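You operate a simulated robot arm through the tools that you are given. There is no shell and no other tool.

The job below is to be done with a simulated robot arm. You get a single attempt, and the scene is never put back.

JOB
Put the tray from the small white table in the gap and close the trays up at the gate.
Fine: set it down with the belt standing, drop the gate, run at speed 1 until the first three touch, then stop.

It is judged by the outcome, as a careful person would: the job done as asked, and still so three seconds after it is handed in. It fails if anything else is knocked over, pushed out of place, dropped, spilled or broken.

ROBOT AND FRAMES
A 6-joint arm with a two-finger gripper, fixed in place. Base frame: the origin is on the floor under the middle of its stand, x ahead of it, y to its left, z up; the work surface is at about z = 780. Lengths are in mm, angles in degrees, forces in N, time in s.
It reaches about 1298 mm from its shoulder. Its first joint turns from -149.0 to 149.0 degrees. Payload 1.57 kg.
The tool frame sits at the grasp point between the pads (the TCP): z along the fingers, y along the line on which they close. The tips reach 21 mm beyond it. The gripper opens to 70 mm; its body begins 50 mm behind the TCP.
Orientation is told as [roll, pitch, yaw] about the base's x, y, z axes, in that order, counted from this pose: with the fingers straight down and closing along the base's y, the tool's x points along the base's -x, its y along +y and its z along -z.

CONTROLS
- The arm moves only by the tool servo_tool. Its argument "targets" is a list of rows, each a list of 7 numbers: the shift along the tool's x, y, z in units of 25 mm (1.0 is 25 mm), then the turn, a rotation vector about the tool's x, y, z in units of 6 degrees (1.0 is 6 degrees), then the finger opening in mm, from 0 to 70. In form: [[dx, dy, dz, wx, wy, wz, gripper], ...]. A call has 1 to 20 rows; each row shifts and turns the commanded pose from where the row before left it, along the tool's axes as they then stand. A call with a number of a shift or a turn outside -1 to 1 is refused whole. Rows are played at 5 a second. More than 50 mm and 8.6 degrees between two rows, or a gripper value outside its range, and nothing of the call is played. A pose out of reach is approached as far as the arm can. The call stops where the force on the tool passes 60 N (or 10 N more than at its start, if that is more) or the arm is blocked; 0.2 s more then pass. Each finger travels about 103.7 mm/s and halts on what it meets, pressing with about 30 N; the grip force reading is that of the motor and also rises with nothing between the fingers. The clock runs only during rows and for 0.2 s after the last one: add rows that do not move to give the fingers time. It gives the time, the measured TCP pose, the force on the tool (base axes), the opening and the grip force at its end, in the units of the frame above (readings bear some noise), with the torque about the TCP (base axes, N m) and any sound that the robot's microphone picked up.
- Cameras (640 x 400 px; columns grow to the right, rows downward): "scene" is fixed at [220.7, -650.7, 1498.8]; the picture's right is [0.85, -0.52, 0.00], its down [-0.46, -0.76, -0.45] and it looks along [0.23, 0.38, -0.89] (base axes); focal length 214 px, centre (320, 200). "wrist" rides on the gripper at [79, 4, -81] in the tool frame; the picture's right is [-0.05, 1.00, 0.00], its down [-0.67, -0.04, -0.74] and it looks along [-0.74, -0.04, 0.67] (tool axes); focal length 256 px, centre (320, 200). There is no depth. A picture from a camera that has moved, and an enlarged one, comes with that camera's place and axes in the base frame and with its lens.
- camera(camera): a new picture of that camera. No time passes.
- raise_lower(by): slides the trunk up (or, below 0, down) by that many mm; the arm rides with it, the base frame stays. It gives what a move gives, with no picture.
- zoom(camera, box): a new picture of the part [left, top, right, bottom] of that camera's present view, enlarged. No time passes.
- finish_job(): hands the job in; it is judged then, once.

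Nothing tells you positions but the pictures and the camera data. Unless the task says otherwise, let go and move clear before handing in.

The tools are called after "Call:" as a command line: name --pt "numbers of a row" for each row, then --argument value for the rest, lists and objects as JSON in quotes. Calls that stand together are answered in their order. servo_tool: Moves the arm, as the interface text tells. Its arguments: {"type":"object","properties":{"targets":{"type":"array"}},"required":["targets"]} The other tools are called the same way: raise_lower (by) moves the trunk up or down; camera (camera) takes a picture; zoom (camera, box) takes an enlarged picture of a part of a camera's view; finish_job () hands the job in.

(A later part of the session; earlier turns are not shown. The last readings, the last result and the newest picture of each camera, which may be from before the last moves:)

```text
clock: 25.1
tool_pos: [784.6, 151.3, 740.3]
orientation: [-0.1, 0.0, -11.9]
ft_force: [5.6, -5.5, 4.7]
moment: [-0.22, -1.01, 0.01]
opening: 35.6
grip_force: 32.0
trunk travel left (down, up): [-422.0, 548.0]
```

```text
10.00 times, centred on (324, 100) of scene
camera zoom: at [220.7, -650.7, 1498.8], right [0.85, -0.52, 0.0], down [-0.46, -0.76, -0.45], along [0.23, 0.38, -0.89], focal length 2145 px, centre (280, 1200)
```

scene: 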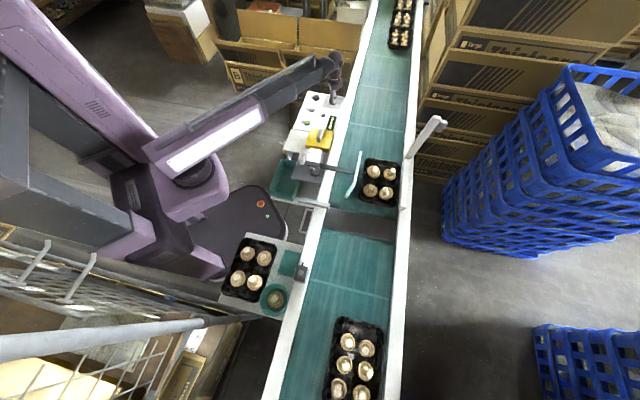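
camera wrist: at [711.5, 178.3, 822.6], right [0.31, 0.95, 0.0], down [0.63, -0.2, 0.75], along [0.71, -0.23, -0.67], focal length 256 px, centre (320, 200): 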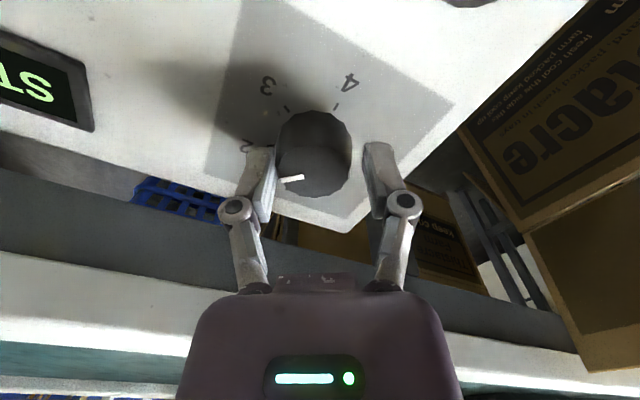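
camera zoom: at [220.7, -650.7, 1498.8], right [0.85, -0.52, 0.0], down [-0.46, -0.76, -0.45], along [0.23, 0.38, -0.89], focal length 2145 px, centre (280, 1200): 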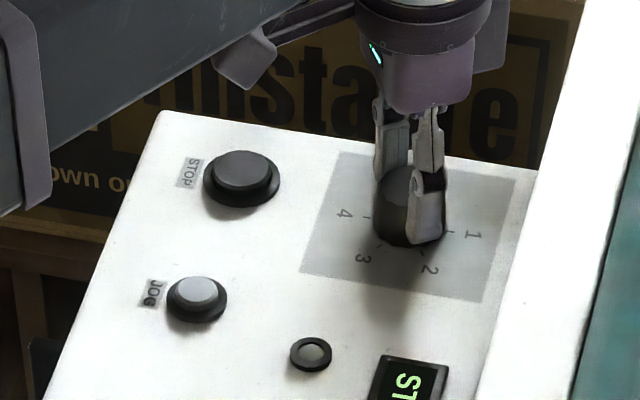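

The mark now appears to point opposite mark 4, which is mark 1. I'll open, rise and verify.

Call:
servo_tool --pt "0 0 0 0 0 0 50" --pt "0 0 0 0 0 0 62" --pt "0 0 0 0 0 0 62"

Call:
raise_lower --by 80

Call:
zoom --camera "wrist" --box '[180, 20, 460, 220]'

Call:
zoom --camera "scene" --box '[310, 85, 346, 115]'

Call:
camera --camera "wrist"

```text
clock: 25.9
tool_pos: [786.3, 151.6, 741.8]
orientation: [0.0, 0.0, -12.1]
ft_force: [0.2, -0.1, 0.0]
moment: [-0.01, 0.0, -0.01]
opening: 62.1
grip_force: 0.0
trunk travel left (down, up): [-422.0, 548.0]
```

```text
clock: 27.1
tool_pos: [786.2, 151.2, 821.0]
orientation: [0.0, 0.0, -12.1]
ft_force: [-0.3, -0.2, 0.0]
moment: [0.01, 0.0, -0.02]
opening: 61.8
grip_force: 0.1
trunk travel left (down, up): [-502.0, 468.0]
```

```text
2.00 times, centred on (320, 120) of wrist
camera zoom: at [709.2, 172.7, 902.3], right [0.26, 0.97, 0.0], down [0.64, -0.17, 0.74], along [0.72, -0.19, -0.67], focal length 512 px, centre (320, 360)
```

zoom: 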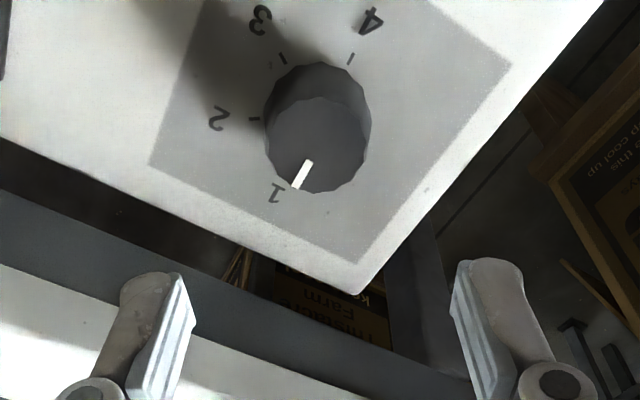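

```text
13.33 times, centred on (328, 100) of scene
camera zoom: at [220.7, -650.7, 1498.8], right [0.85, -0.52, 0.0], down [-0.46, -0.76, -0.45], along [0.23, 0.38, -0.89], focal length 2860 px, centre (213, 1533)
```

zoom: 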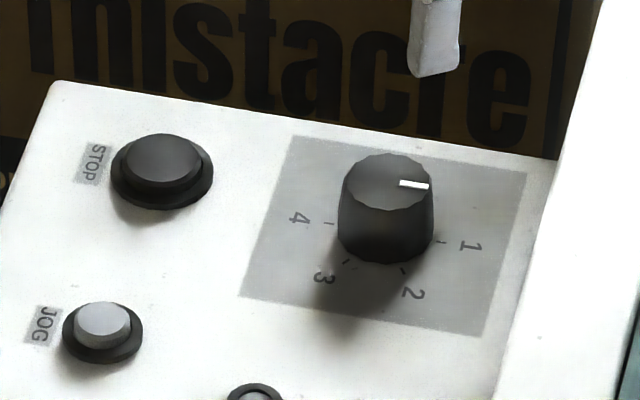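

```text
taken
camera wrist: at [709.2, 172.7, 902.3], right [0.26, 0.97, 0.0], down [0.64, -0.17, 0.74], along [0.72, -0.19, -0.67], focal length 256 px, centre (320, 200)
```

wrist: 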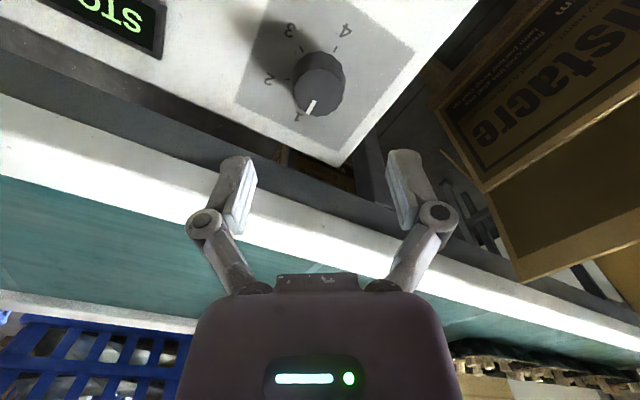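

The knob is on 1. Now to the tray: I'll raise the trunk for a clear travel height, then turn to yaw -45 and move along the left side of the belt toward the small white table.

Call:
raise_lower --by 250

Call:
servo_tool --pt "0 0 0 0 0 0.92 70" --pt "0 0 0 0 0 0.92 70" --pt "0 0 0 0 0 0.92 70" --pt "0 0 0 0 0 0.92 70" --pt "0 0 0 0 0 0.92 70" --pt "0 0 0 0 0 0.92 70" --pt "0.2 -0.96 0 0 0 0 70" --pt "0.2 -0.96 0 0 0 0 70" --pt "0.2 -0.96 0 0 0 0 70" --pt "0.2 -0.96 0 0 0 0 70" --pt "0.2 -0.96 0 0 0 0 70" --pt "0.2 -0.96 0 0 0 0 70" --pt "0.2 -0.96 0 0 0 0 70" --pt "0.2 -0.96 0 0 0 0 70" --pt "0.2 -0.96 0 0 0 0 70"

Call:
camera --camera "scene"

Call:
camera --camera "wrist"

```text
clock: 29.7
tool_pos: [786.0, 150.9, 1070.6]
orientation: [0.0, -0.1, -12.1]
ft_force: [0.4, 0.1, 0.2]
moment: [0.04, 0.01, -0.02]
opening: 61.9
grip_force: 0.0
trunk travel left (down, up): [-752.0, 218.0]
```

```text
clock: 32.9
tool_pos: [601.3, 31.2, 1070.9]
orientation: [0.0, 0.0, -45.1]
ft_force: [0.3, 0.6, -0.2]
moment: [-0.02, -0.01, 0.0]
opening: 70.1
grip_force: 0.1
trunk travel left (down, up): [-752.0, 218.0]
```

```text
taken
```

scene: 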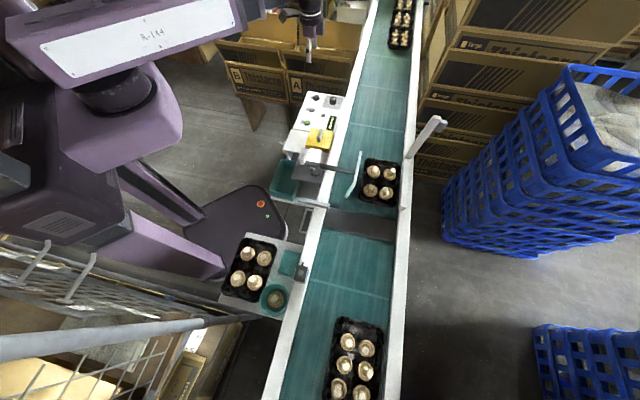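

```text
taken
camera wrist: at [547.4, 90.0, 1152.5], right [0.74, 0.67, 0.0], down [0.45, -0.5, 0.74], along [0.5, -0.55, -0.67], focal length 256 px, centre (320, 200)
```

wrist: 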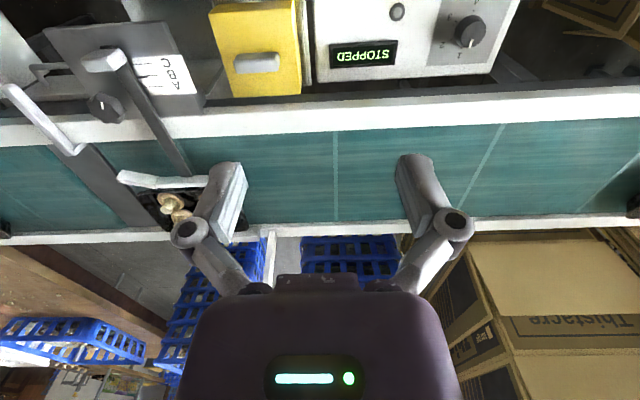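

Good view; travel is clear. I'll continue along the belt's left side toward the table.

Call:
servo_tool --pt "0 -0.96 0 0 0 0 70" --pt "0 -0.96 0 0 0 0 70" --pt "0 -0.96 0 0 0 0 70" --pt "0 -0.96 0 0 0 0 70" --pt "0 -0.96 0 0 0 0 70" --pt "0 -0.96 0 0 0 0 70" --pt "0 -0.96 0 0 0 0 70" --pt "0 -0.96 0 0 0 0 70" --pt "0 -0.96 0 0 0 0 70" --pt "0 -0.96 0 0 0 0 70" --pt "0 -0.96 0 0 0 0 70" --pt "0 -0.96 0 0 0 0 70"

Call:
camera --camera "scene"

Call:
camera --camera "wrist"

```text
clock: 35.5
tool_pos: [497.1, -194.9, 1071.6]
orientation: [-0.1, 0.1, -45.1]
ft_force: [0.9, 0.6, 0.9]
moment: [0.01, -0.01, 0.03]
opening: 69.9
grip_force: 0.1
out of reach, approached as far as the arm can: row 5, 6, 7, 8, 9, 10, 11, 12
trunk travel left (down, up): [-752.0, 218.0]
```

```text
taken
```

scene: 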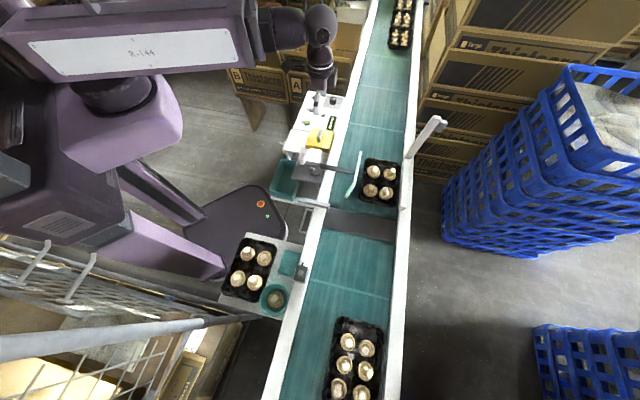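

```text
taken
camera wrist: at [443.9, -135.9, 1152.5], right [0.74, 0.67, 0.0], down [0.45, -0.5, 0.74], along [0.5, -0.55, -0.67], focal length 256 px, centre (320, 200)
```

wrist: 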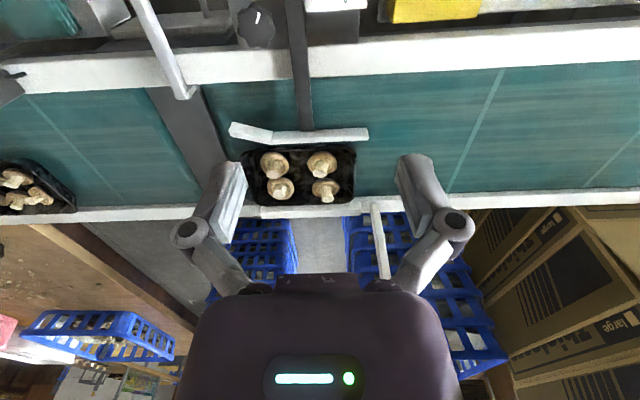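

The arm has a minimum radius of about 534 mm with the fingers vertical (it is a telescoping arm), so the table tray lies slightly inside it. I'll go round to the table side and turn the camera to look at the tray.

Call:
servo_tool --pt "-0.52 -0.93 0 0 0 0 70" --pt "-0.52 -0.93 0 0 0 0 70" --pt "-0.52 -0.93 0 0 0 0 70" --pt "-0.52 -0.93 0 0 0 0 70" --pt "-0.52 -0.93 0 0 0 0 70" --pt "-0.52 -0.93 0 0 0 0 70" --pt "-0.52 -0.93 0 0 0 0 70" --pt "-0.52 -0.93 0 0 0 0 70" --pt "0.377 -0.99 0 0 0 0 70" --pt "0.377 -0.99 0 0 0 0 70" --pt "0.377 -0.99 0 0 0 0 70" --pt "0.377 -0.99 0 0 0 0 70" --pt "0.377 -0.99 0 0 0 0 70" --pt "0.377 -0.99 0 0 0 0 70"

Call:
camera --camera "scene"

Call:
camera --camera "wrist"

```text
clock: 38.5
tool_pos: [297.1, -466.6, 1070.5]
orientation: [0.0, 0.0, -45.0]
ft_force: [0.0, -0.2, -0.2]
moment: [0.02, 0.01, 0.0]
opening: 70.0
grip_force: 0.1
trunk travel left (down, up): [-752.0, 218.0]
```

```text
taken
```

scene: 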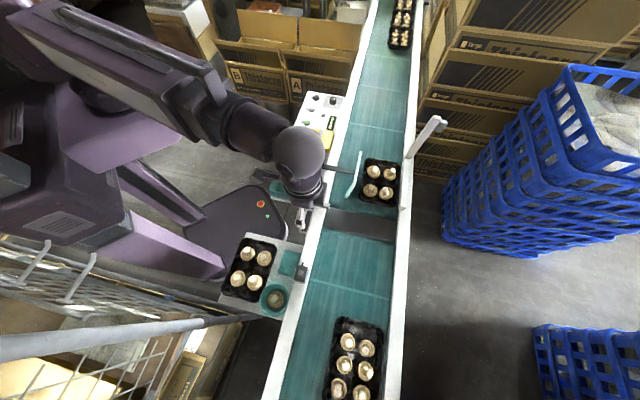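

```text
taken
camera wrist: at [243.3, -407.3, 1152.4], right [0.74, 0.67, 0.0], down [0.45, -0.5, 0.75], along [0.5, -0.55, -0.67], focal length 256 px, centre (320, 200)
```

wrist: 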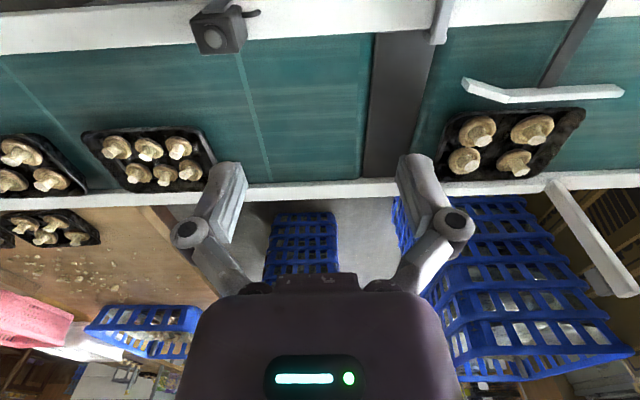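

From here I see the row clearly: first tray (4 mushrooms) by the gate, then the dead plate, the gap, then the six-mushroom tray and another behind it. I'll continue to the table side and turn the camera.

Call:
servo_tool --pt "0.377 -0.99 0 0 0 0 70" --pt "0.377 -0.99 0 0 0 0 70" --pt "0.377 -0.99 0 0 0 0 70" --pt "0.377 -0.99 0 0 0 0 70" --pt "0.2 -0.99 0 0 0 0 70" --pt "0 0 0 0 0 -1 70" --pt "0 0 0 0 0 -1 70" --pt "0 0 0 0 0 -1 70" --pt "0 0 0 0 0 -1 70" --pt "0 0 0 0 0 -1 70" --pt "0 0 0 0 0 -1 70" --pt "0 0 0 0 0 -1 70" --pt "0 0 0 0 0 -1 70" --pt "0 0 0 0 0 -1 70" --pt "0 0 0 0 0 -1 70" --pt "0 0 0 0 0 -1 70" --pt "0 0 0 0 0 -1 70" --pt "0 0 0 0 0 -1 70" --pt "0 0 0 0 0 -1 70" --pt "0 0 0 0 0 -1 70"

Call:
camera --camera "scene"

Call:
camera --camera "wrist"

```text
clock: 42.7
tool_pos: [177.0, -524.5, 1071.3]
orientation: [0.1, 0.1, 45.0]
ft_force: [0.3, -1.0, 0.8]
moment: [-0.01, 0.0, -0.01]
opening: 70.0
grip_force: 0.0
trunk travel left (down, up): [-752.0, 218.0]
```

```text
taken
```

scene: 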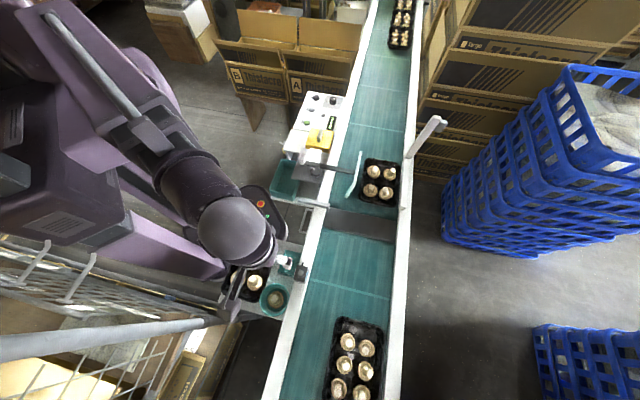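

```text
taken
camera wrist: at [117.3, -577.1, 1152.4], right [-0.67, 0.74, 0.0], down [0.5, 0.45, 0.74], along [0.55, 0.5, -0.67], focal length 256 px, centre (320, 200)
```

wrist: 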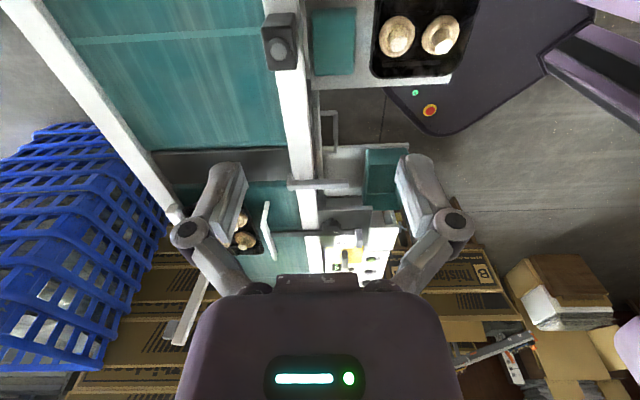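

The table tray's rim is at about z 700 (the table is lower than the belt), roughly 131 x 191 mm, with its long side parallel to the belt. Before choosing a grasp I want to look back upstream at the tray, the bowl and the cage, so I'll turn the tool to yaw -135.

Call:
servo_tool --pt "0 0 0 0 0 1 70" --pt "0 0 0 0 0 1 70" --pt "0 0 0 0 0 1 70" --pt "0 0 0 0 0 1 70" --pt "0 0 0 0 0 1 70" --pt "0 0 0 0 0 1 70" --pt "0 0 0 0 0 1 70" --pt "0 0 0 0 0 1 70" --pt "0 0 0 0 0 1 70" --pt "0 0 0 0 0 1 70" --pt "0 0 0 0 0 1 70" --pt "0 0 0 0 0 1 70" --pt "0 0 0 0 0 1 70" --pt "0 0 0 0 0 1 70" --pt "0 0 0 0 0 1 70" --pt "0 0 0 0 0 1 70" --pt "0 0 0 0 0 1 70" --pt "0 0 0 0 0 1 70" --pt "0 0 0 0 0 1 70" --pt "0 0 0 0 0 1 70"

Call:
servo_tool --pt "0 0 0 0 0 1 70" --pt "0 0 0 0 0 1 70" --pt "0 0 0 0 0 1 70" --pt "0 0 0 0 0 1 70" --pt "0 0 0 0 0 1 70" --pt "0 0 0 0 0 1 70" --pt "0 0 0 0 0 1 70" --pt "0 0 0 0 0 1 70" --pt "0 0 0 0 0 1 70" --pt "0 0 0 0 0 1 70"

Call:
camera --camera "wrist"

Call:
camera --camera "scene"

```text
clock: 46.9
tool_pos: [176.8, -523.7, 1070.2]
orientation: [0.0, 0.1, -75.2]
ft_force: [0.0, 0.7, 0.1]
moment: [0.02, 0.0, 0.02]
opening: 70.0
grip_force: 0.0
trunk travel left (down, up): [-752.0, 218.0]
```

```text
clock: 49.1
tool_pos: [176.3, -524.1, 1070.7]
orientation: [-0.1, 0.0, -135.2]
ft_force: [-0.8, -0.7, -0.5]
moment: [-0.01, 0.02, -0.01]
opening: 70.0
grip_force: 0.0
trunk travel left (down, up): [-752.0, 218.0]
```

```text
taken
camera wrist: at [236.1, -470.9, 1152.4], right [0.67, -0.75, 0.0], down [-0.5, -0.44, 0.74], along [-0.56, -0.5, -0.67], focal length 256 px, centre (320, 200)
```

wrist: 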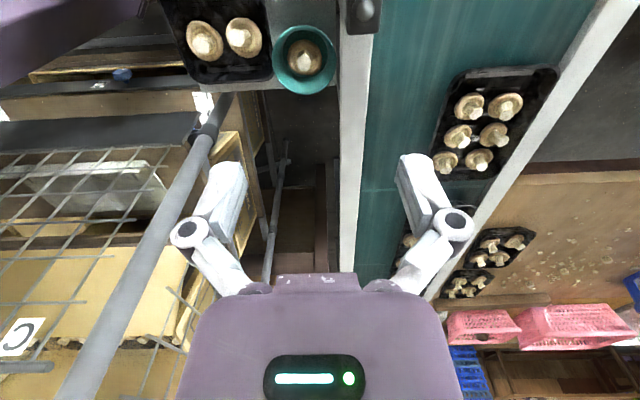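

```text
taken
```

scene: 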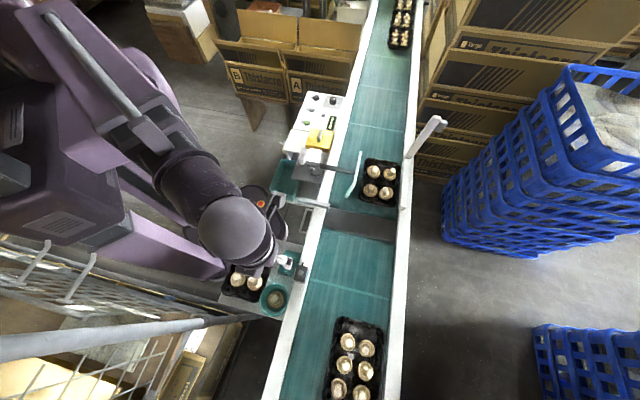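

The cage's vertical post stands at about (-108, -495), clear of the tray's upstream end. I'll zoom on the tray for details.

Call:
zoom --camera "wrist" --box '[140, 0, 380, 120]'

Call:
zoom --camera "wrist" --box '[390, 40, 570, 200]'

```text
2.67 times, centred on (260, 60) of wrist
camera zoom: at [236.1, -470.9, 1152.4], right [0.67, -0.75, 0.0], down [-0.5, -0.44, 0.74], along [-0.56, -0.5, -0.67], focal length 683 px, centre (480, 573)
```

zoom: 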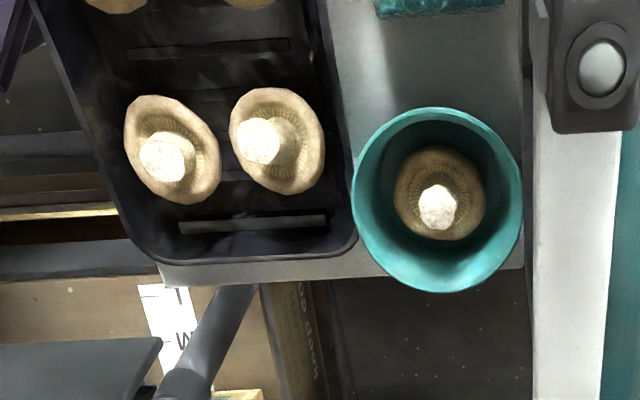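

```text
2.50 times, centred on (480, 120) of wrist
camera zoom: at [236.1, -470.9, 1152.4], right [0.67, -0.75, 0.0], down [-0.5, -0.44, 0.74], along [-0.56, -0.5, -0.67], focal length 640 px, centre (-80, 400)
```

zoom: 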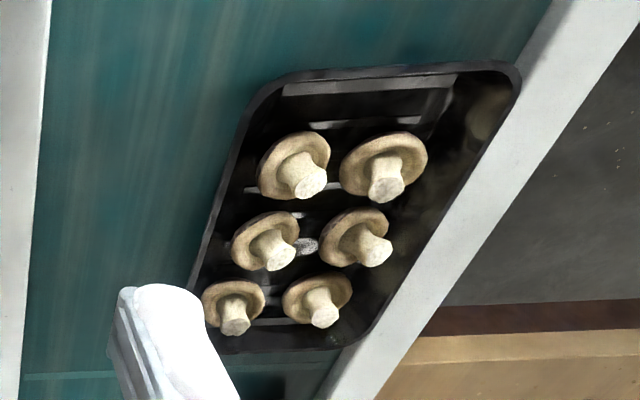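

The end wall facing upstream has free floor inside and the table edge right outside, so it is a good place to pinch. I'll turn to yaw -45 and test tilting the fingers inward by 24°, since the spot is inside the vertical reach limit.

Call:
servo_tool --pt "0 0 0 0 0 -1 70" --pt "0 0 0 0 0 -1 70" --pt "0 0 0 0 0 -1 70" --pt "0 0 0 0 0 -1 70" --pt "0 0 0 0 0 -1 70" --pt "0 0 0 0 0 -1 70" --pt "0 0 0 0 0 -1 70" --pt "0 0 0 0 0 -1 70" --pt "0 0 0 0 0 -1 70" --pt "0 0 0 0 0 -1 70" --pt "0 0 0 0 0 -1 70" --pt "0 0 0 0 0 -1 70" --pt "0 0 0 0 0 -1 70" --pt "0 0 0 0 0 -1 70" --pt "0 0 0 0 0 -1 70"

Call:
servo_tool --pt "0 0 0 0 1 0 70" --pt "0 0 0 0 1 0 70"

Call:
camera --camera "wrist"

Call:
camera --camera "scene"

```text
clock: 52.3
tool_pos: [176.6, -523.7, 1070.1]
orientation: [0.0, 0.0, -45.1]
ft_force: [-0.4, -0.4, -0.6]
moment: [-0.01, 0.0, -0.01]
opening: 69.8
grip_force: 0.0
trunk travel left (down, up): [-752.0, 218.0]
```

```text
clock: 52.9
tool_pos: [176.0, -524.7, 1074.8]
orientation: [0.0, 12.1, -45.1]
ft_force: [0.3, 0.1, -0.2]
moment: [0.03, 0.0, 0.01]
opening: 70.0
grip_force: 0.0
out of reach, approached as far as the arm can: row 2
trunk travel left (down, up): [-752.0, 218.0]
```

```text
taken
camera wrist: at [136.6, -478.3, 1171.2], right [0.74, 0.67, -0.01], down [0.54, -0.6, 0.59], along [0.39, -0.44, -0.81], focal length 256 px, centre (320, 200)
```

wrist: 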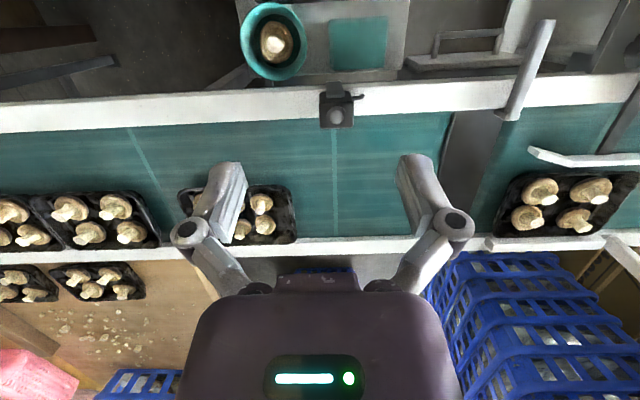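

```text
taken
```

scene: 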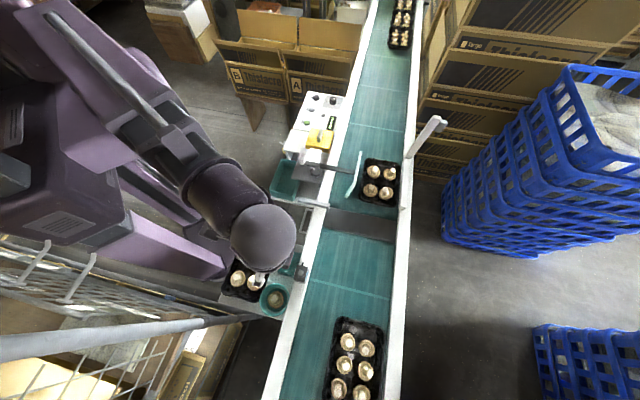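

Tilting works and pivots about 181 mm above the TCP. I'll tilt to about 27° and move over the tray's upstream end at this safe height to look straight down at it.

Call:
servo_tool --pt "0 0 0 0 1 0 70" --pt "0 0 0 0 1 0 70" --pt "0 0 0 0 0.5 0 70" --pt "0.696 -0.442 0.355 0 0 0 70" --pt "0.696 -0.442 0.355 0 0 0 70" --pt "0.696 -0.442 0.355 0 0 0 70" --pt "0.696 -0.442 0.355 0 0 0 70" --pt "0.696 -0.442 0.355 0 0 0 70" --pt "0.696 -0.442 0.355 0 0 0 70" --pt "0.696 -0.442 0.355 0 0 0 70" --pt "0.696 -0.442 0.355 0 0 0 70"

Call:
camera --camera "wrist"

Call:
camera --camera "scene"

```text
clock: 55.3
tool_pos: [1.5, -476.8, 1090.1]
orientation: [-0.1, 27.0, -45.1]
ft_force: [0.3, 0.8, -0.3]
moment: [0.0, -0.06, 0.01]
opening: 70.0
grip_force: 0.1
out of reach, approached as far as the arm can: row 1, 2, 3
trunk travel left (down, up): [-752.0, 218.0]
```

```text
taken
camera wrist: at [-19.6, -449.8, 1199.9], right [0.74, 0.67, -0.02], down [0.63, -0.68, 0.36], along [0.23, -0.28, -0.93], focal length 256 px, centre (320, 200)
```

wrist: 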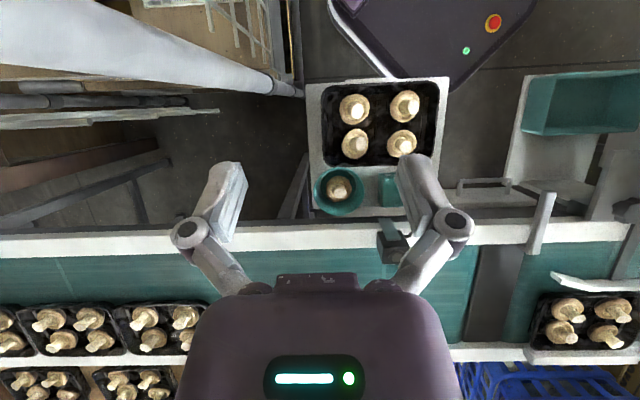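

```text
taken
```

scene: 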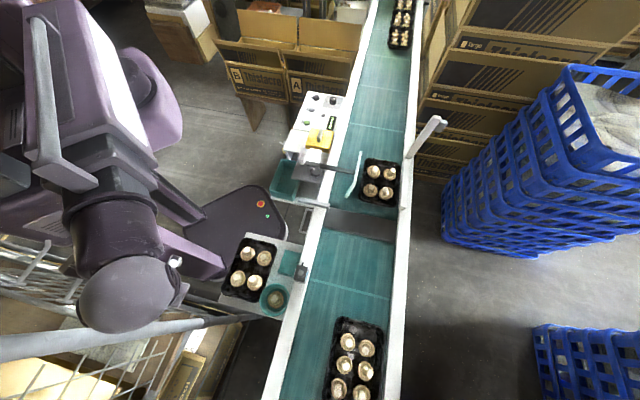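

I now look nearly straight down on the table: tray, bowl and sponge. I'll zoom to get the tray edges precisely.

Call:
zoom --camera "wrist" --box '[290, 70, 470, 220]'

Call:
zoom --camera "scene" --box '[30, 200, 310, 360]'

```text
2.67 times, centred on (380, 145) of wrist
camera zoom: at [-19.6, -449.8, 1199.9], right [0.74, 0.67, -0.02], down [0.63, -0.68, 0.36], along [0.23, -0.28, -0.93], focal length 683 px, centre (160, 347)
```

zoom: 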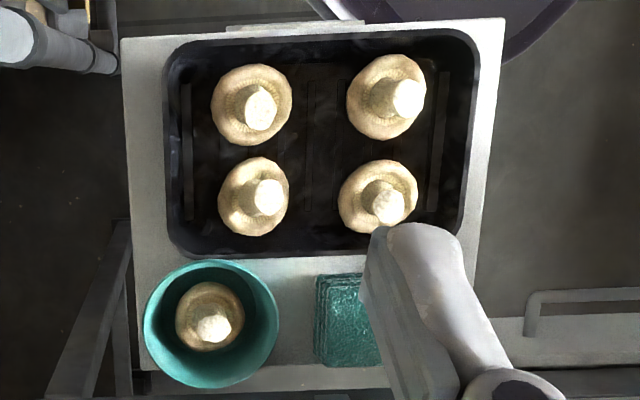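

```text
2.29 times, centred on (170, 280) of scene
camera zoom: at [220.7, -650.7, 1498.8], right [0.85, -0.52, 0.0], down [-0.46, -0.76, -0.45], along [0.23, 0.38, -0.89], focal length 490 px, centre (663, 17)
```

zoom: 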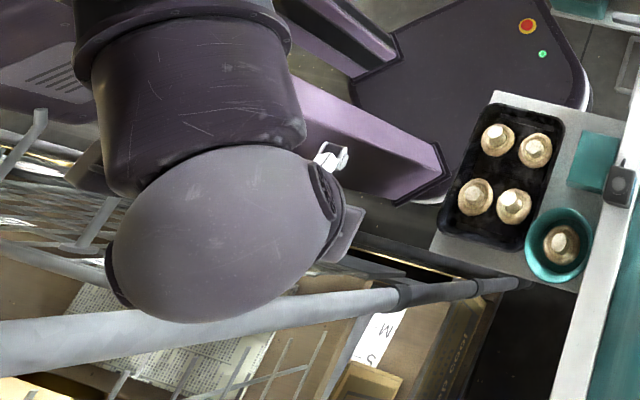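

Rim height comes out around z 730, and the upstream wall's middle near (9, -484). I'll lower 180 mm for a closer look.

Call:
raise_lower --by -180

Call:
camera --camera "wrist"

Call:
camera --camera "scene"

```text
clock: 57.3
tool_pos: [2.4, -477.5, 910.3]
orientation: [0.0, 27.0, -45.1]
ft_force: [0.3, 0.0, 0.3]
moment: [0.0, 0.01, -0.03]
opening: 70.1
grip_force: 0.1
trunk travel left (down, up): [-572.0, 398.0]
```

```text
taken
camera wrist: at [-18.9, -450.0, 1019.9], right [0.74, 0.67, -0.02], down [0.63, -0.69, 0.36], along [0.23, -0.28, -0.93], focal length 256 px, centre (320, 200)
```

wrist: 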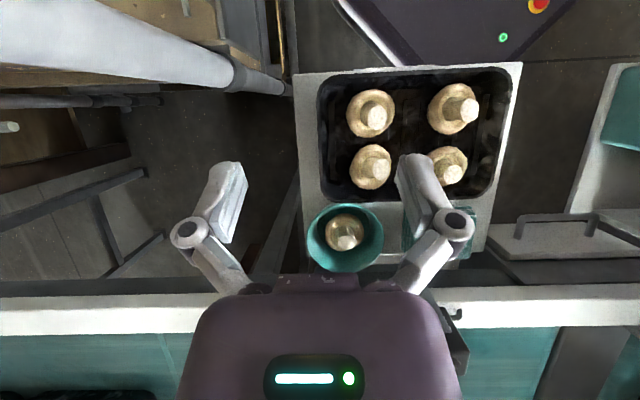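

```text
taken
```

scene: 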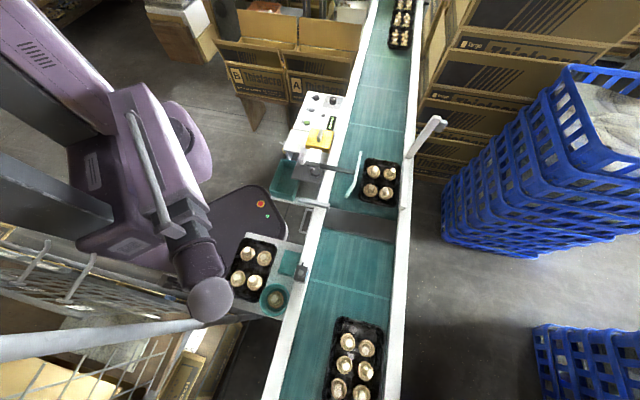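

The tray is nearer now; I'll zoom for accurate edges.

Call:
zoom --camera "wrist" --box '[280, 50, 540, 220]'

Call:
zoom --camera "wrist" --box '[290, 50, 410, 210]'

```text
2.35 times, centred on (410, 135) of wrist
camera zoom: at [-18.9, -450.0, 1019.9], right [0.74, 0.67, -0.02], down [0.63, -0.69, 0.36], along [0.23, -0.28, -0.93], focal length 602 px, centre (108, 353)
```

zoom: 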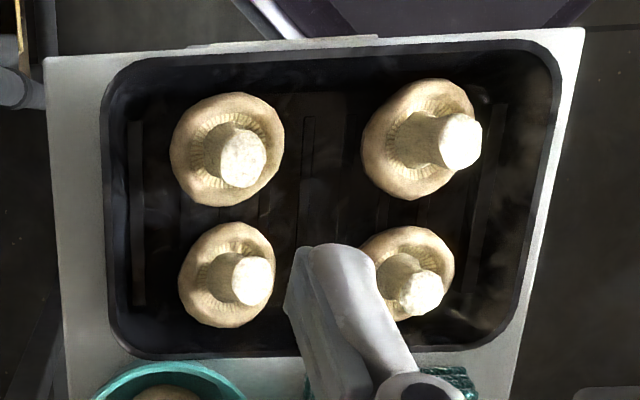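

```text
2.50 times, centred on (350, 130) of wrist
camera zoom: at [-18.9, -450.0, 1019.9], right [0.74, 0.67, -0.02], down [0.63, -0.69, 0.36], along [0.23, -0.28, -0.93], focal length 640 px, centre (245, 375)
```

zoom: 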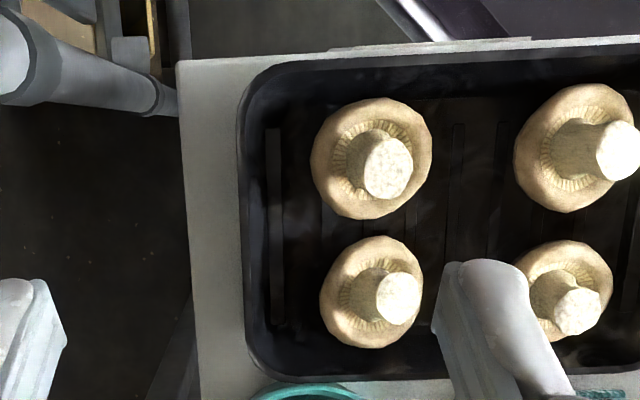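

The tray measures about 140 x 195 mm with its rim at z 728 and its upstream wall at the belt coordinate s = -340 (middle near (8, -486)). I'll set an 18° lean along the wall plus about 8° to match the sloping wall, centre on the wall, and narrow the fingers.

Call:
servo_tool --pt "0 0 0 0 -1 0 60" --pt "0 0 0 0 -0.5 0 50" --pt "0 0 0 -0.67 0 0 40" --pt "0 0 0 -0.67 0 0 32" --pt "-0.392 -0.064 -0.127 0 0 0 32" --pt "0 0 0 0 0 0 32"

Call:
camera --camera "wrist"

Call:
zoom --camera "wrist" --box '[220, 40, 420, 240]'

```text
clock: 58.7
tool_pos: [7.7, -484.5, 900.8]
orientation: [8.1, 18.0, -45.1]
ft_force: [0.3, 0.4, -1.0]
moment: [-0.02, 0.0, 0.01]
opening: 32.1
grip_force: 0.0
out of reach, approached as far as the arm can: row 1
trunk travel left (down, up): [-572.0, 398.0]
```

```text
taken
camera wrist: at [-33.4, -454.3, 1003.6], right [0.77, 0.63, 0.12], down [0.51, -0.71, 0.49], along [0.39, -0.32, -0.86], focal length 256 px, centre (320, 200)
```

wrist: 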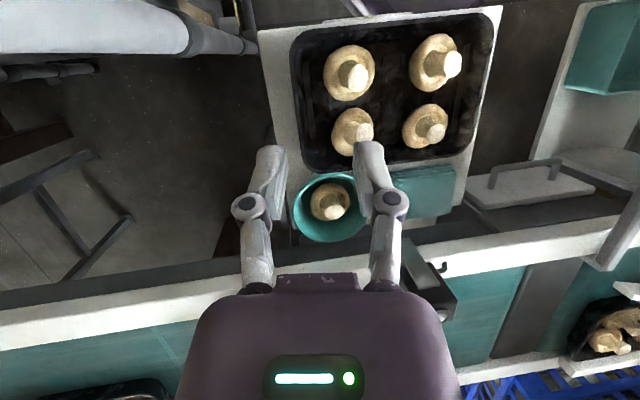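

```text
2.00 times, centred on (320, 140) of wrist
camera zoom: at [-33.4, -454.3, 1003.6], right [0.77, 0.63, 0.12], down [0.51, -0.71, 0.49], along [0.39, -0.32, -0.86], focal length 512 px, centre (320, 320)
```

zoom: 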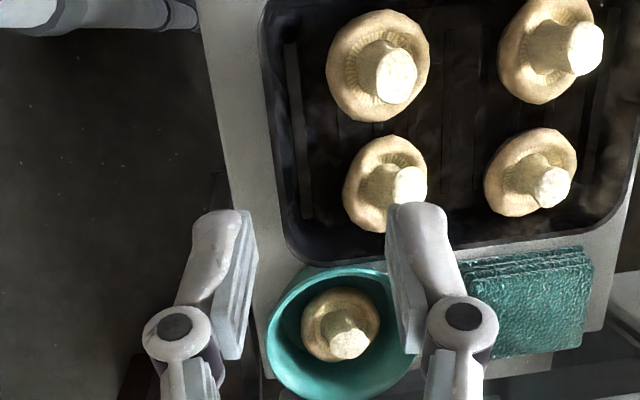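

The fingers straddle the wall line as planned. I'll lower 120 mm and check again.

Call:
raise_lower --by -110

Call:
camera --camera "wrist"

Call:
zoom --camera "wrist" --box '[220, 60, 420, 260]'

Call:
camera --camera "scene"

```text
clock: 60.1
tool_pos: [9.1, -485.6, 791.1]
orientation: [8.1, 18.0, -45.1]
ft_force: [0.6, -0.7, -0.3]
moment: [0.0, 0.0, 0.0]
opening: 31.9
grip_force: 0.0
trunk travel left (down, up): [-462.0, 508.0]
```

```text
taken
camera wrist: at [-33.4, -454.2, 893.6], right [0.77, 0.63, 0.12], down [0.51, -0.71, 0.49], along [0.39, -0.32, -0.86], focal length 256 px, centre (320, 200)
```

wrist: 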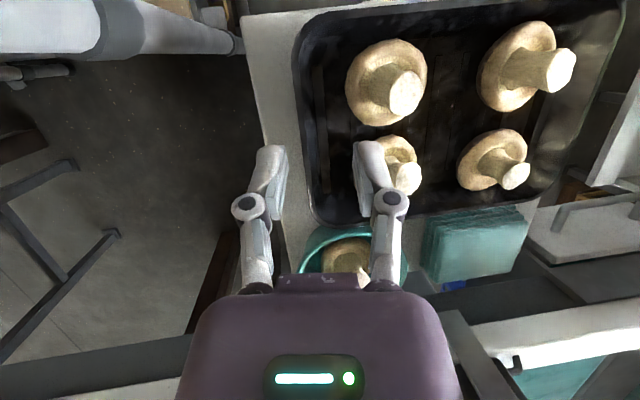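

```text
2.00 times, centred on (320, 160) of wrist
camera zoom: at [-33.4, -454.2, 893.6], right [0.77, 0.63, 0.12], down [0.51, -0.71, 0.49], along [0.39, -0.32, -0.86], focal length 512 px, centre (320, 280)
```

zoom: 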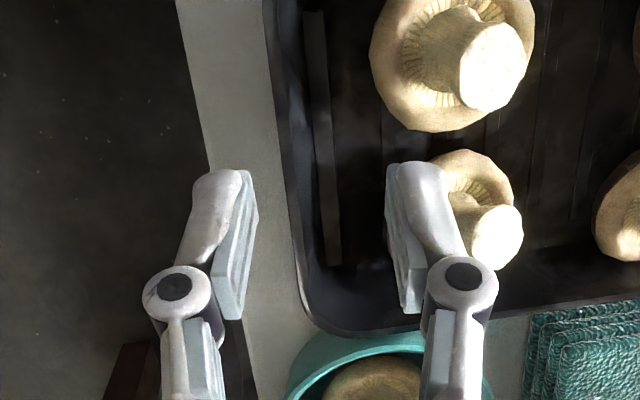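

```text
taken
```

scene: 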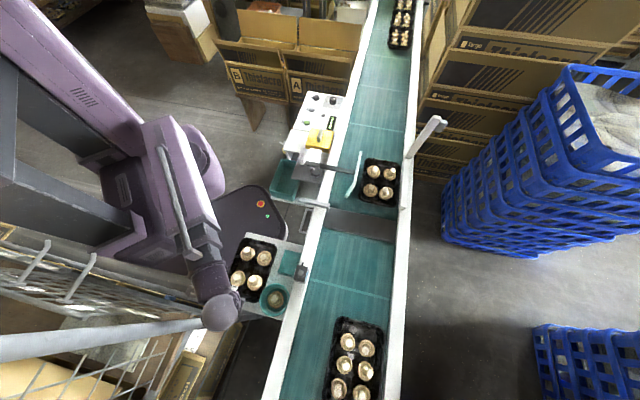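

TCP line sits about 6 mm inside the outer rim edge, right on the wall. To keep the inner finger in the notch between the two mushrooms I'll shift 12 mm toward the belt and narrow to 28 mm, then lower more.

Call:
servo_tool --pt "-0.456 0 -0.148 0 0 0 28" --pt "0 0 0 0 0 0 28"

Call:
raise_lower --by -35

Call:
camera --camera "wrist"

Call:
zoom --camera "wrist" --box '[220, 60, 420, 260]'

```text
clock: 60.7
tool_pos: [16.7, -493.1, 790.9]
orientation: [8.0, 18.0, -45.1]
ft_force: [-0.2, 0.4, 0.2]
moment: [0.01, 0.0, -0.02]
opening: 28.0
grip_force: 0.1
trunk travel left (down, up): [-462.0, 508.0]
```

```text
clock: 61.5
tool_pos: [15.9, -494.0, 756.6]
orientation: [8.1, 18.1, -45.0]
ft_force: [2.3, 0.9, 17.4]
moment: [0.3, -0.34, -0.04]
opening: 35.9
grip_force: 4.6
trunk travel left (down, up): [-427.0, 543.0]
```

```text
taken
camera wrist: at [-25.0, -462.2, 859.2], right [0.77, 0.63, 0.12], down [0.51, -0.71, 0.49], along [0.39, -0.32, -0.86], focal length 256 px, centre (320, 200)
```

wrist: 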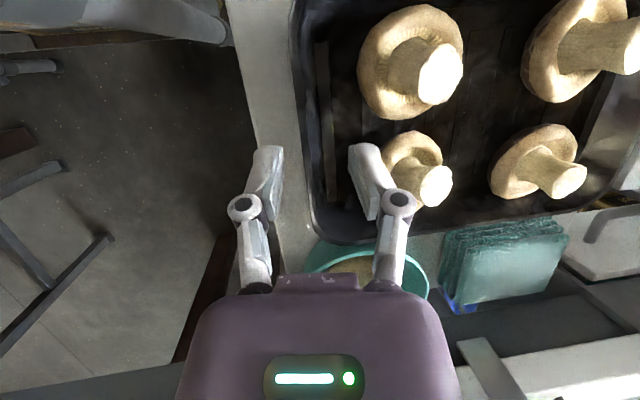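

```text
2.00 times, centred on (320, 160) of wrist
camera zoom: at [-25.0, -462.2, 859.2], right [0.77, 0.63, 0.12], down [0.51, -0.71, 0.49], along [0.39, -0.32, -0.86], focal length 512 px, centre (320, 280)
```

zoom: 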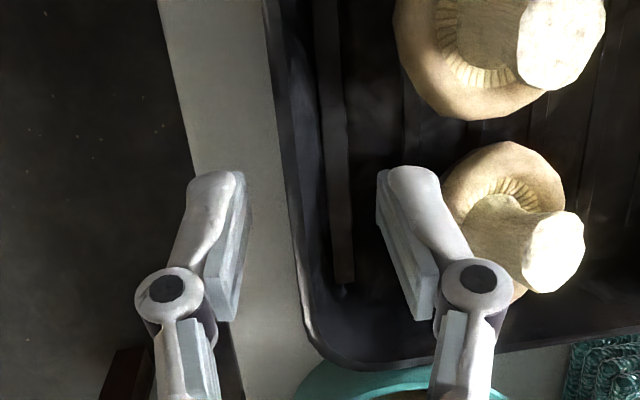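

The inner fingertip has landed on the edge of the near mushroom's cap (17 N upward). I'll back off straight up and look before trying with a narrower opening.

Call:
raise_lower --by 25

Call:
zoom --camera "wrist" --box '[220, 40, 480, 240]'

Call:
zoom --camera "scene" --box '[200, 220, 310, 320]'

```text
clock: 62.2
tool_pos: [15.6, -494.9, 780.8]
orientation: [8.0, 18.0, -45.1]
ft_force: [-0.1, 0.0, 0.1]
moment: [0.01, -0.01, -0.01]
opening: 28.3
grip_force: 0.1
trunk travel left (down, up): [-452.0, 518.0]
```

```text
2.00 times, centred on (350, 140) of wrist
camera zoom: at [-25.1, -463.3, 883.5], right [0.77, 0.63, 0.12], down [0.51, -0.71, 0.49], along [0.39, -0.32, -0.86], focal length 512 px, centre (260, 320)
```

zoom: 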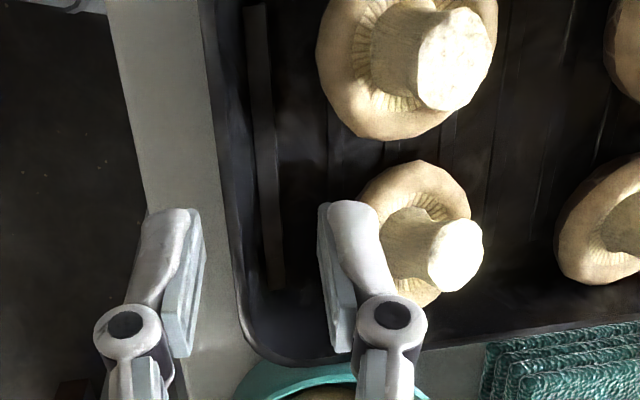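

```text
4.00 times, centred on (255, 270) of scene
camera zoom: at [220.7, -650.7, 1498.8], right [0.85, -0.52, 0.0], down [-0.46, -0.76, -0.45], along [0.23, 0.38, -0.89], focal length 858 px, centre (580, -80)
```

zoom: 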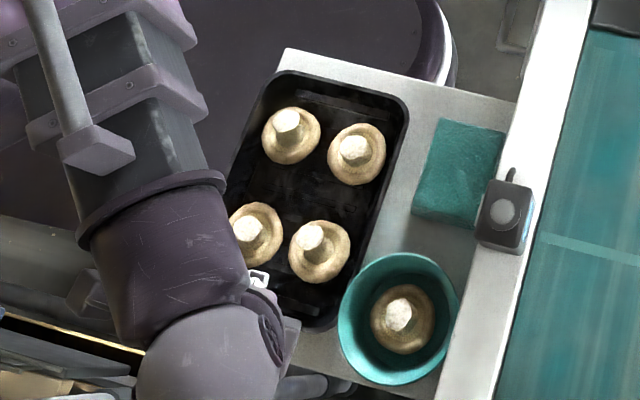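

The tray and mushrooms are unchanged. I'll narrow the fingers to 18 mm, shift slightly upstream and toward the notch between the mushrooms, and check before lowering.

Call:
servo_tool --pt "0.251 -0.178 0.057 0 0 0 18" --pt "0 0 0 0 0 0 18" --pt "0 0 0 0 0 0 18"

Call:
raise_lower --by -22

Call:
zoom --camera "wrist" --box '[220, 60, 420, 260]'

```text
clock: 63.0
tool_pos: [8.7, -492.2, 782.0]
orientation: [8.0, 18.1, -45.1]
ft_force: [0.3, -0.3, 0.9]
moment: [0.03, 0.03, 0.0]
opening: 17.8
grip_force: 0.0
trunk travel left (down, up): [-452.0, 518.0]
```

```text
clock: 63.7
tool_pos: [9.7, -491.3, 759.5]
orientation: [8.1, 18.1, -45.2]
ft_force: [-0.2, -0.1, 0.0]
moment: [0.04, 0.0, 0.0]
opening: 18.0
grip_force: 0.1
trunk travel left (down, up): [-430.0, 540.0]
```

```text
2.00 times, centred on (320, 160) of wrist
camera zoom: at [-31.8, -461.2, 861.6], right [0.77, 0.63, 0.12], down [0.51, -0.71, 0.49], along [0.39, -0.32, -0.86], focal length 512 px, centre (320, 280)
```

zoom: 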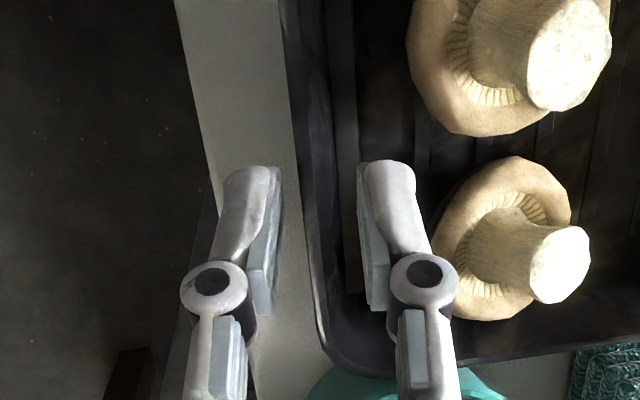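

The wall sits between the pads and the inner finger is clear of both mushrooms. Lowering in two small steps.

Call:
raise_lower --by -18

Call:
zoom --camera "wrist" --box '[220, 60, 420, 260]'

```text
clock: 64.3
tool_pos: [8.6, -491.1, 741.2]
orientation: [8.0, 18.0, -45.2]
ft_force: [0.3, 0.2, -0.8]
moment: [0.02, -0.03, 0.01]
opening: 18.1
grip_force: 0.0
trunk travel left (down, up): [-412.0, 558.0]
```

```text
2.00 times, centred on (320, 160) of wrist
camera zoom: at [-31.8, -461.2, 843.6], right [0.77, 0.63, 0.12], down [0.51, -0.71, 0.49], along [0.39, -0.32, -0.86], focal length 512 px, centre (320, 280)
```

zoom: 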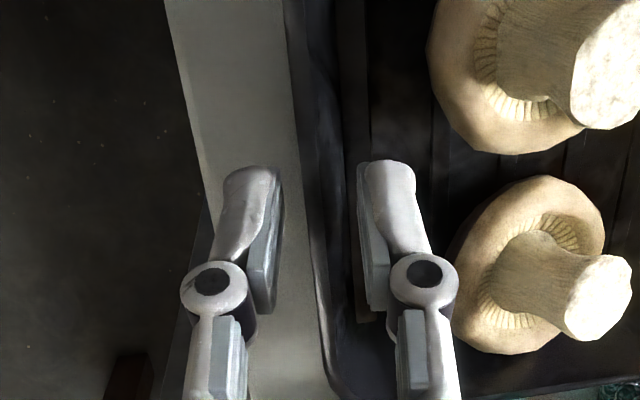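

No contact so far. I'll go down gently in small steps, watching the force.

Call:
raise_lower --by -7

Call:
zoom --camera "wrist" --box '[250, 80, 390, 220]'

```text
clock: 64.9
tool_pos: [9.1, -492.4, 735.3]
orientation: [8.1, 18.1, -45.1]
ft_force: [0.0, -0.3, -0.8]
moment: [-0.01, 0.01, -0.03]
opening: 17.9
grip_force: 0.0
trunk travel left (down, up): [-405.0, 565.0]
```

```text
2.86 times, centred on (320, 150) of wrist
camera zoom: at [-31.8, -461.2, 836.6], right [0.77, 0.63, 0.12], down [0.51, -0.71, 0.49], along [0.39, -0.32, -0.86], focal length 731 px, centre (320, 343)
```

zoom: 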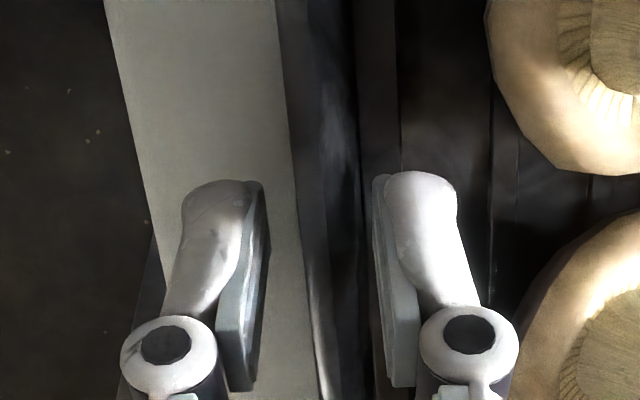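

Still no contact. A few millimetres more.

Call:
raise_lower --by -5

```text
clock: 65.4
tool_pos: [8.8, -491.5, 729.1]
orientation: [8.1, 18.1, -45.2]
ft_force: [0.3, 0.8, -1.4]
moment: [0.0, 0.01, 0.0]
opening: 18.3
grip_force: 0.1
trunk travel left (down, up): [-400.0, 570.0]
```

Call:
raise_lower --by -4

Call:
zoom --camera "wrist" --box '[250, 80, 390, 220]'

Call:
zoom --camera "scene" --box '[200, 220, 310, 320]'

```text
clock: 66.0
tool_pos: [9.2, -492.9, 725.6]
orientation: [8.1, 18.1, -45.2]
ft_force: [1.0, -0.4, -0.7]
moment: [0.02, -0.04, -0.01]
opening: 18.4
grip_force: 0.0
trunk travel left (down, up): [-396.0, 574.0]
```

```text
2.86 times, centred on (320, 150) of wrist
camera zoom: at [-31.7, -461.2, 827.6], right [0.77, 0.63, 0.12], down [0.51, -0.71, 0.49], along [0.39, -0.32, -0.86], focal length 731 px, centre (320, 343)
```

zoom: 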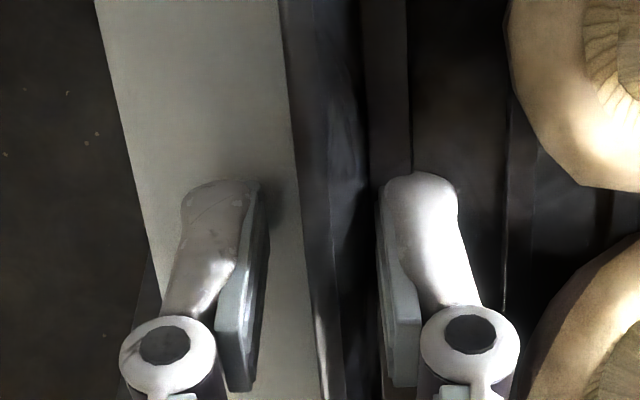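

```text
4.00 times, centred on (255, 270) of scene
camera zoom: at [220.7, -650.7, 1498.8], right [0.85, -0.52, 0.0], down [-0.46, -0.76, -0.45], along [0.23, 0.38, -0.89], focal length 858 px, centre (580, -80)
```

zoom: 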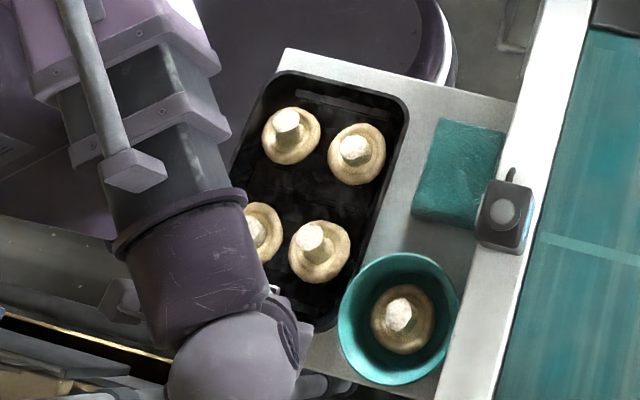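

The thin wall is centred between the pads. I'll close slowly on it.

Call:
servo_tool --pt "0 0 0 0 0 0 14" --pt "0 0 0 0 0 0 10" --pt "0 0 0 0 0 0 7" --pt "0 0 0 0 0 0 4" --pt "0 0 0 0 0 0 2" --pt "0 0 0 0 0 0 0" --pt "0 0 0 0 0 0 0"

Call:
zoom --camera "wrist" --box '[250, 80, 390, 220]'

Call:
zoom --camera "scene" --box '[200, 220, 310, 320]'

```text
clock: 67.5
tool_pos: [8.1, -491.8, 725.2]
orientation: [8.1, 18.0, -45.1]
ft_force: [-0.8, 0.9, 3.7]
moment: [0.57, -0.59, 0.26]
opening: 7.9
grip_force: 29.9
trunk travel left (down, up): [-396.0, 574.0]
```

```text
2.86 times, centred on (320, 150) of wrist
camera zoom: at [-31.8, -461.0, 827.7], right [0.77, 0.63, 0.12], down [0.51, -0.71, 0.49], along [0.39, -0.32, -0.86], focal length 731 px, centre (320, 343)
```

zoom: 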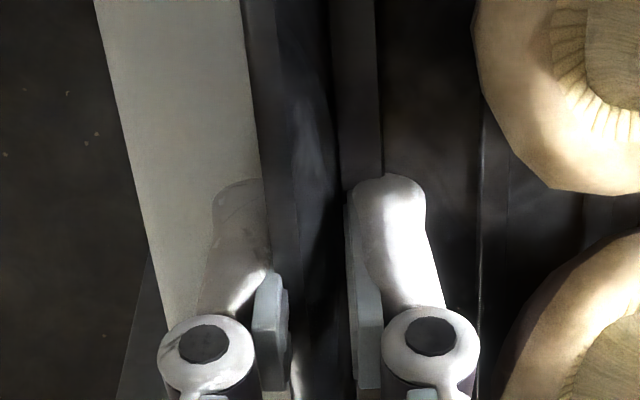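

```text
4.00 times, centred on (255, 270) of scene
camera zoom: at [220.7, -650.7, 1498.8], right [0.85, -0.52, 0.0], down [-0.46, -0.76, -0.45], along [0.23, 0.38, -0.89], focal length 858 px, centre (580, -80)
```

zoom: 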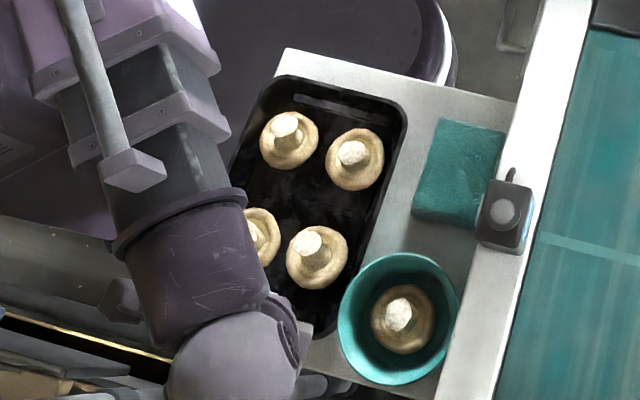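

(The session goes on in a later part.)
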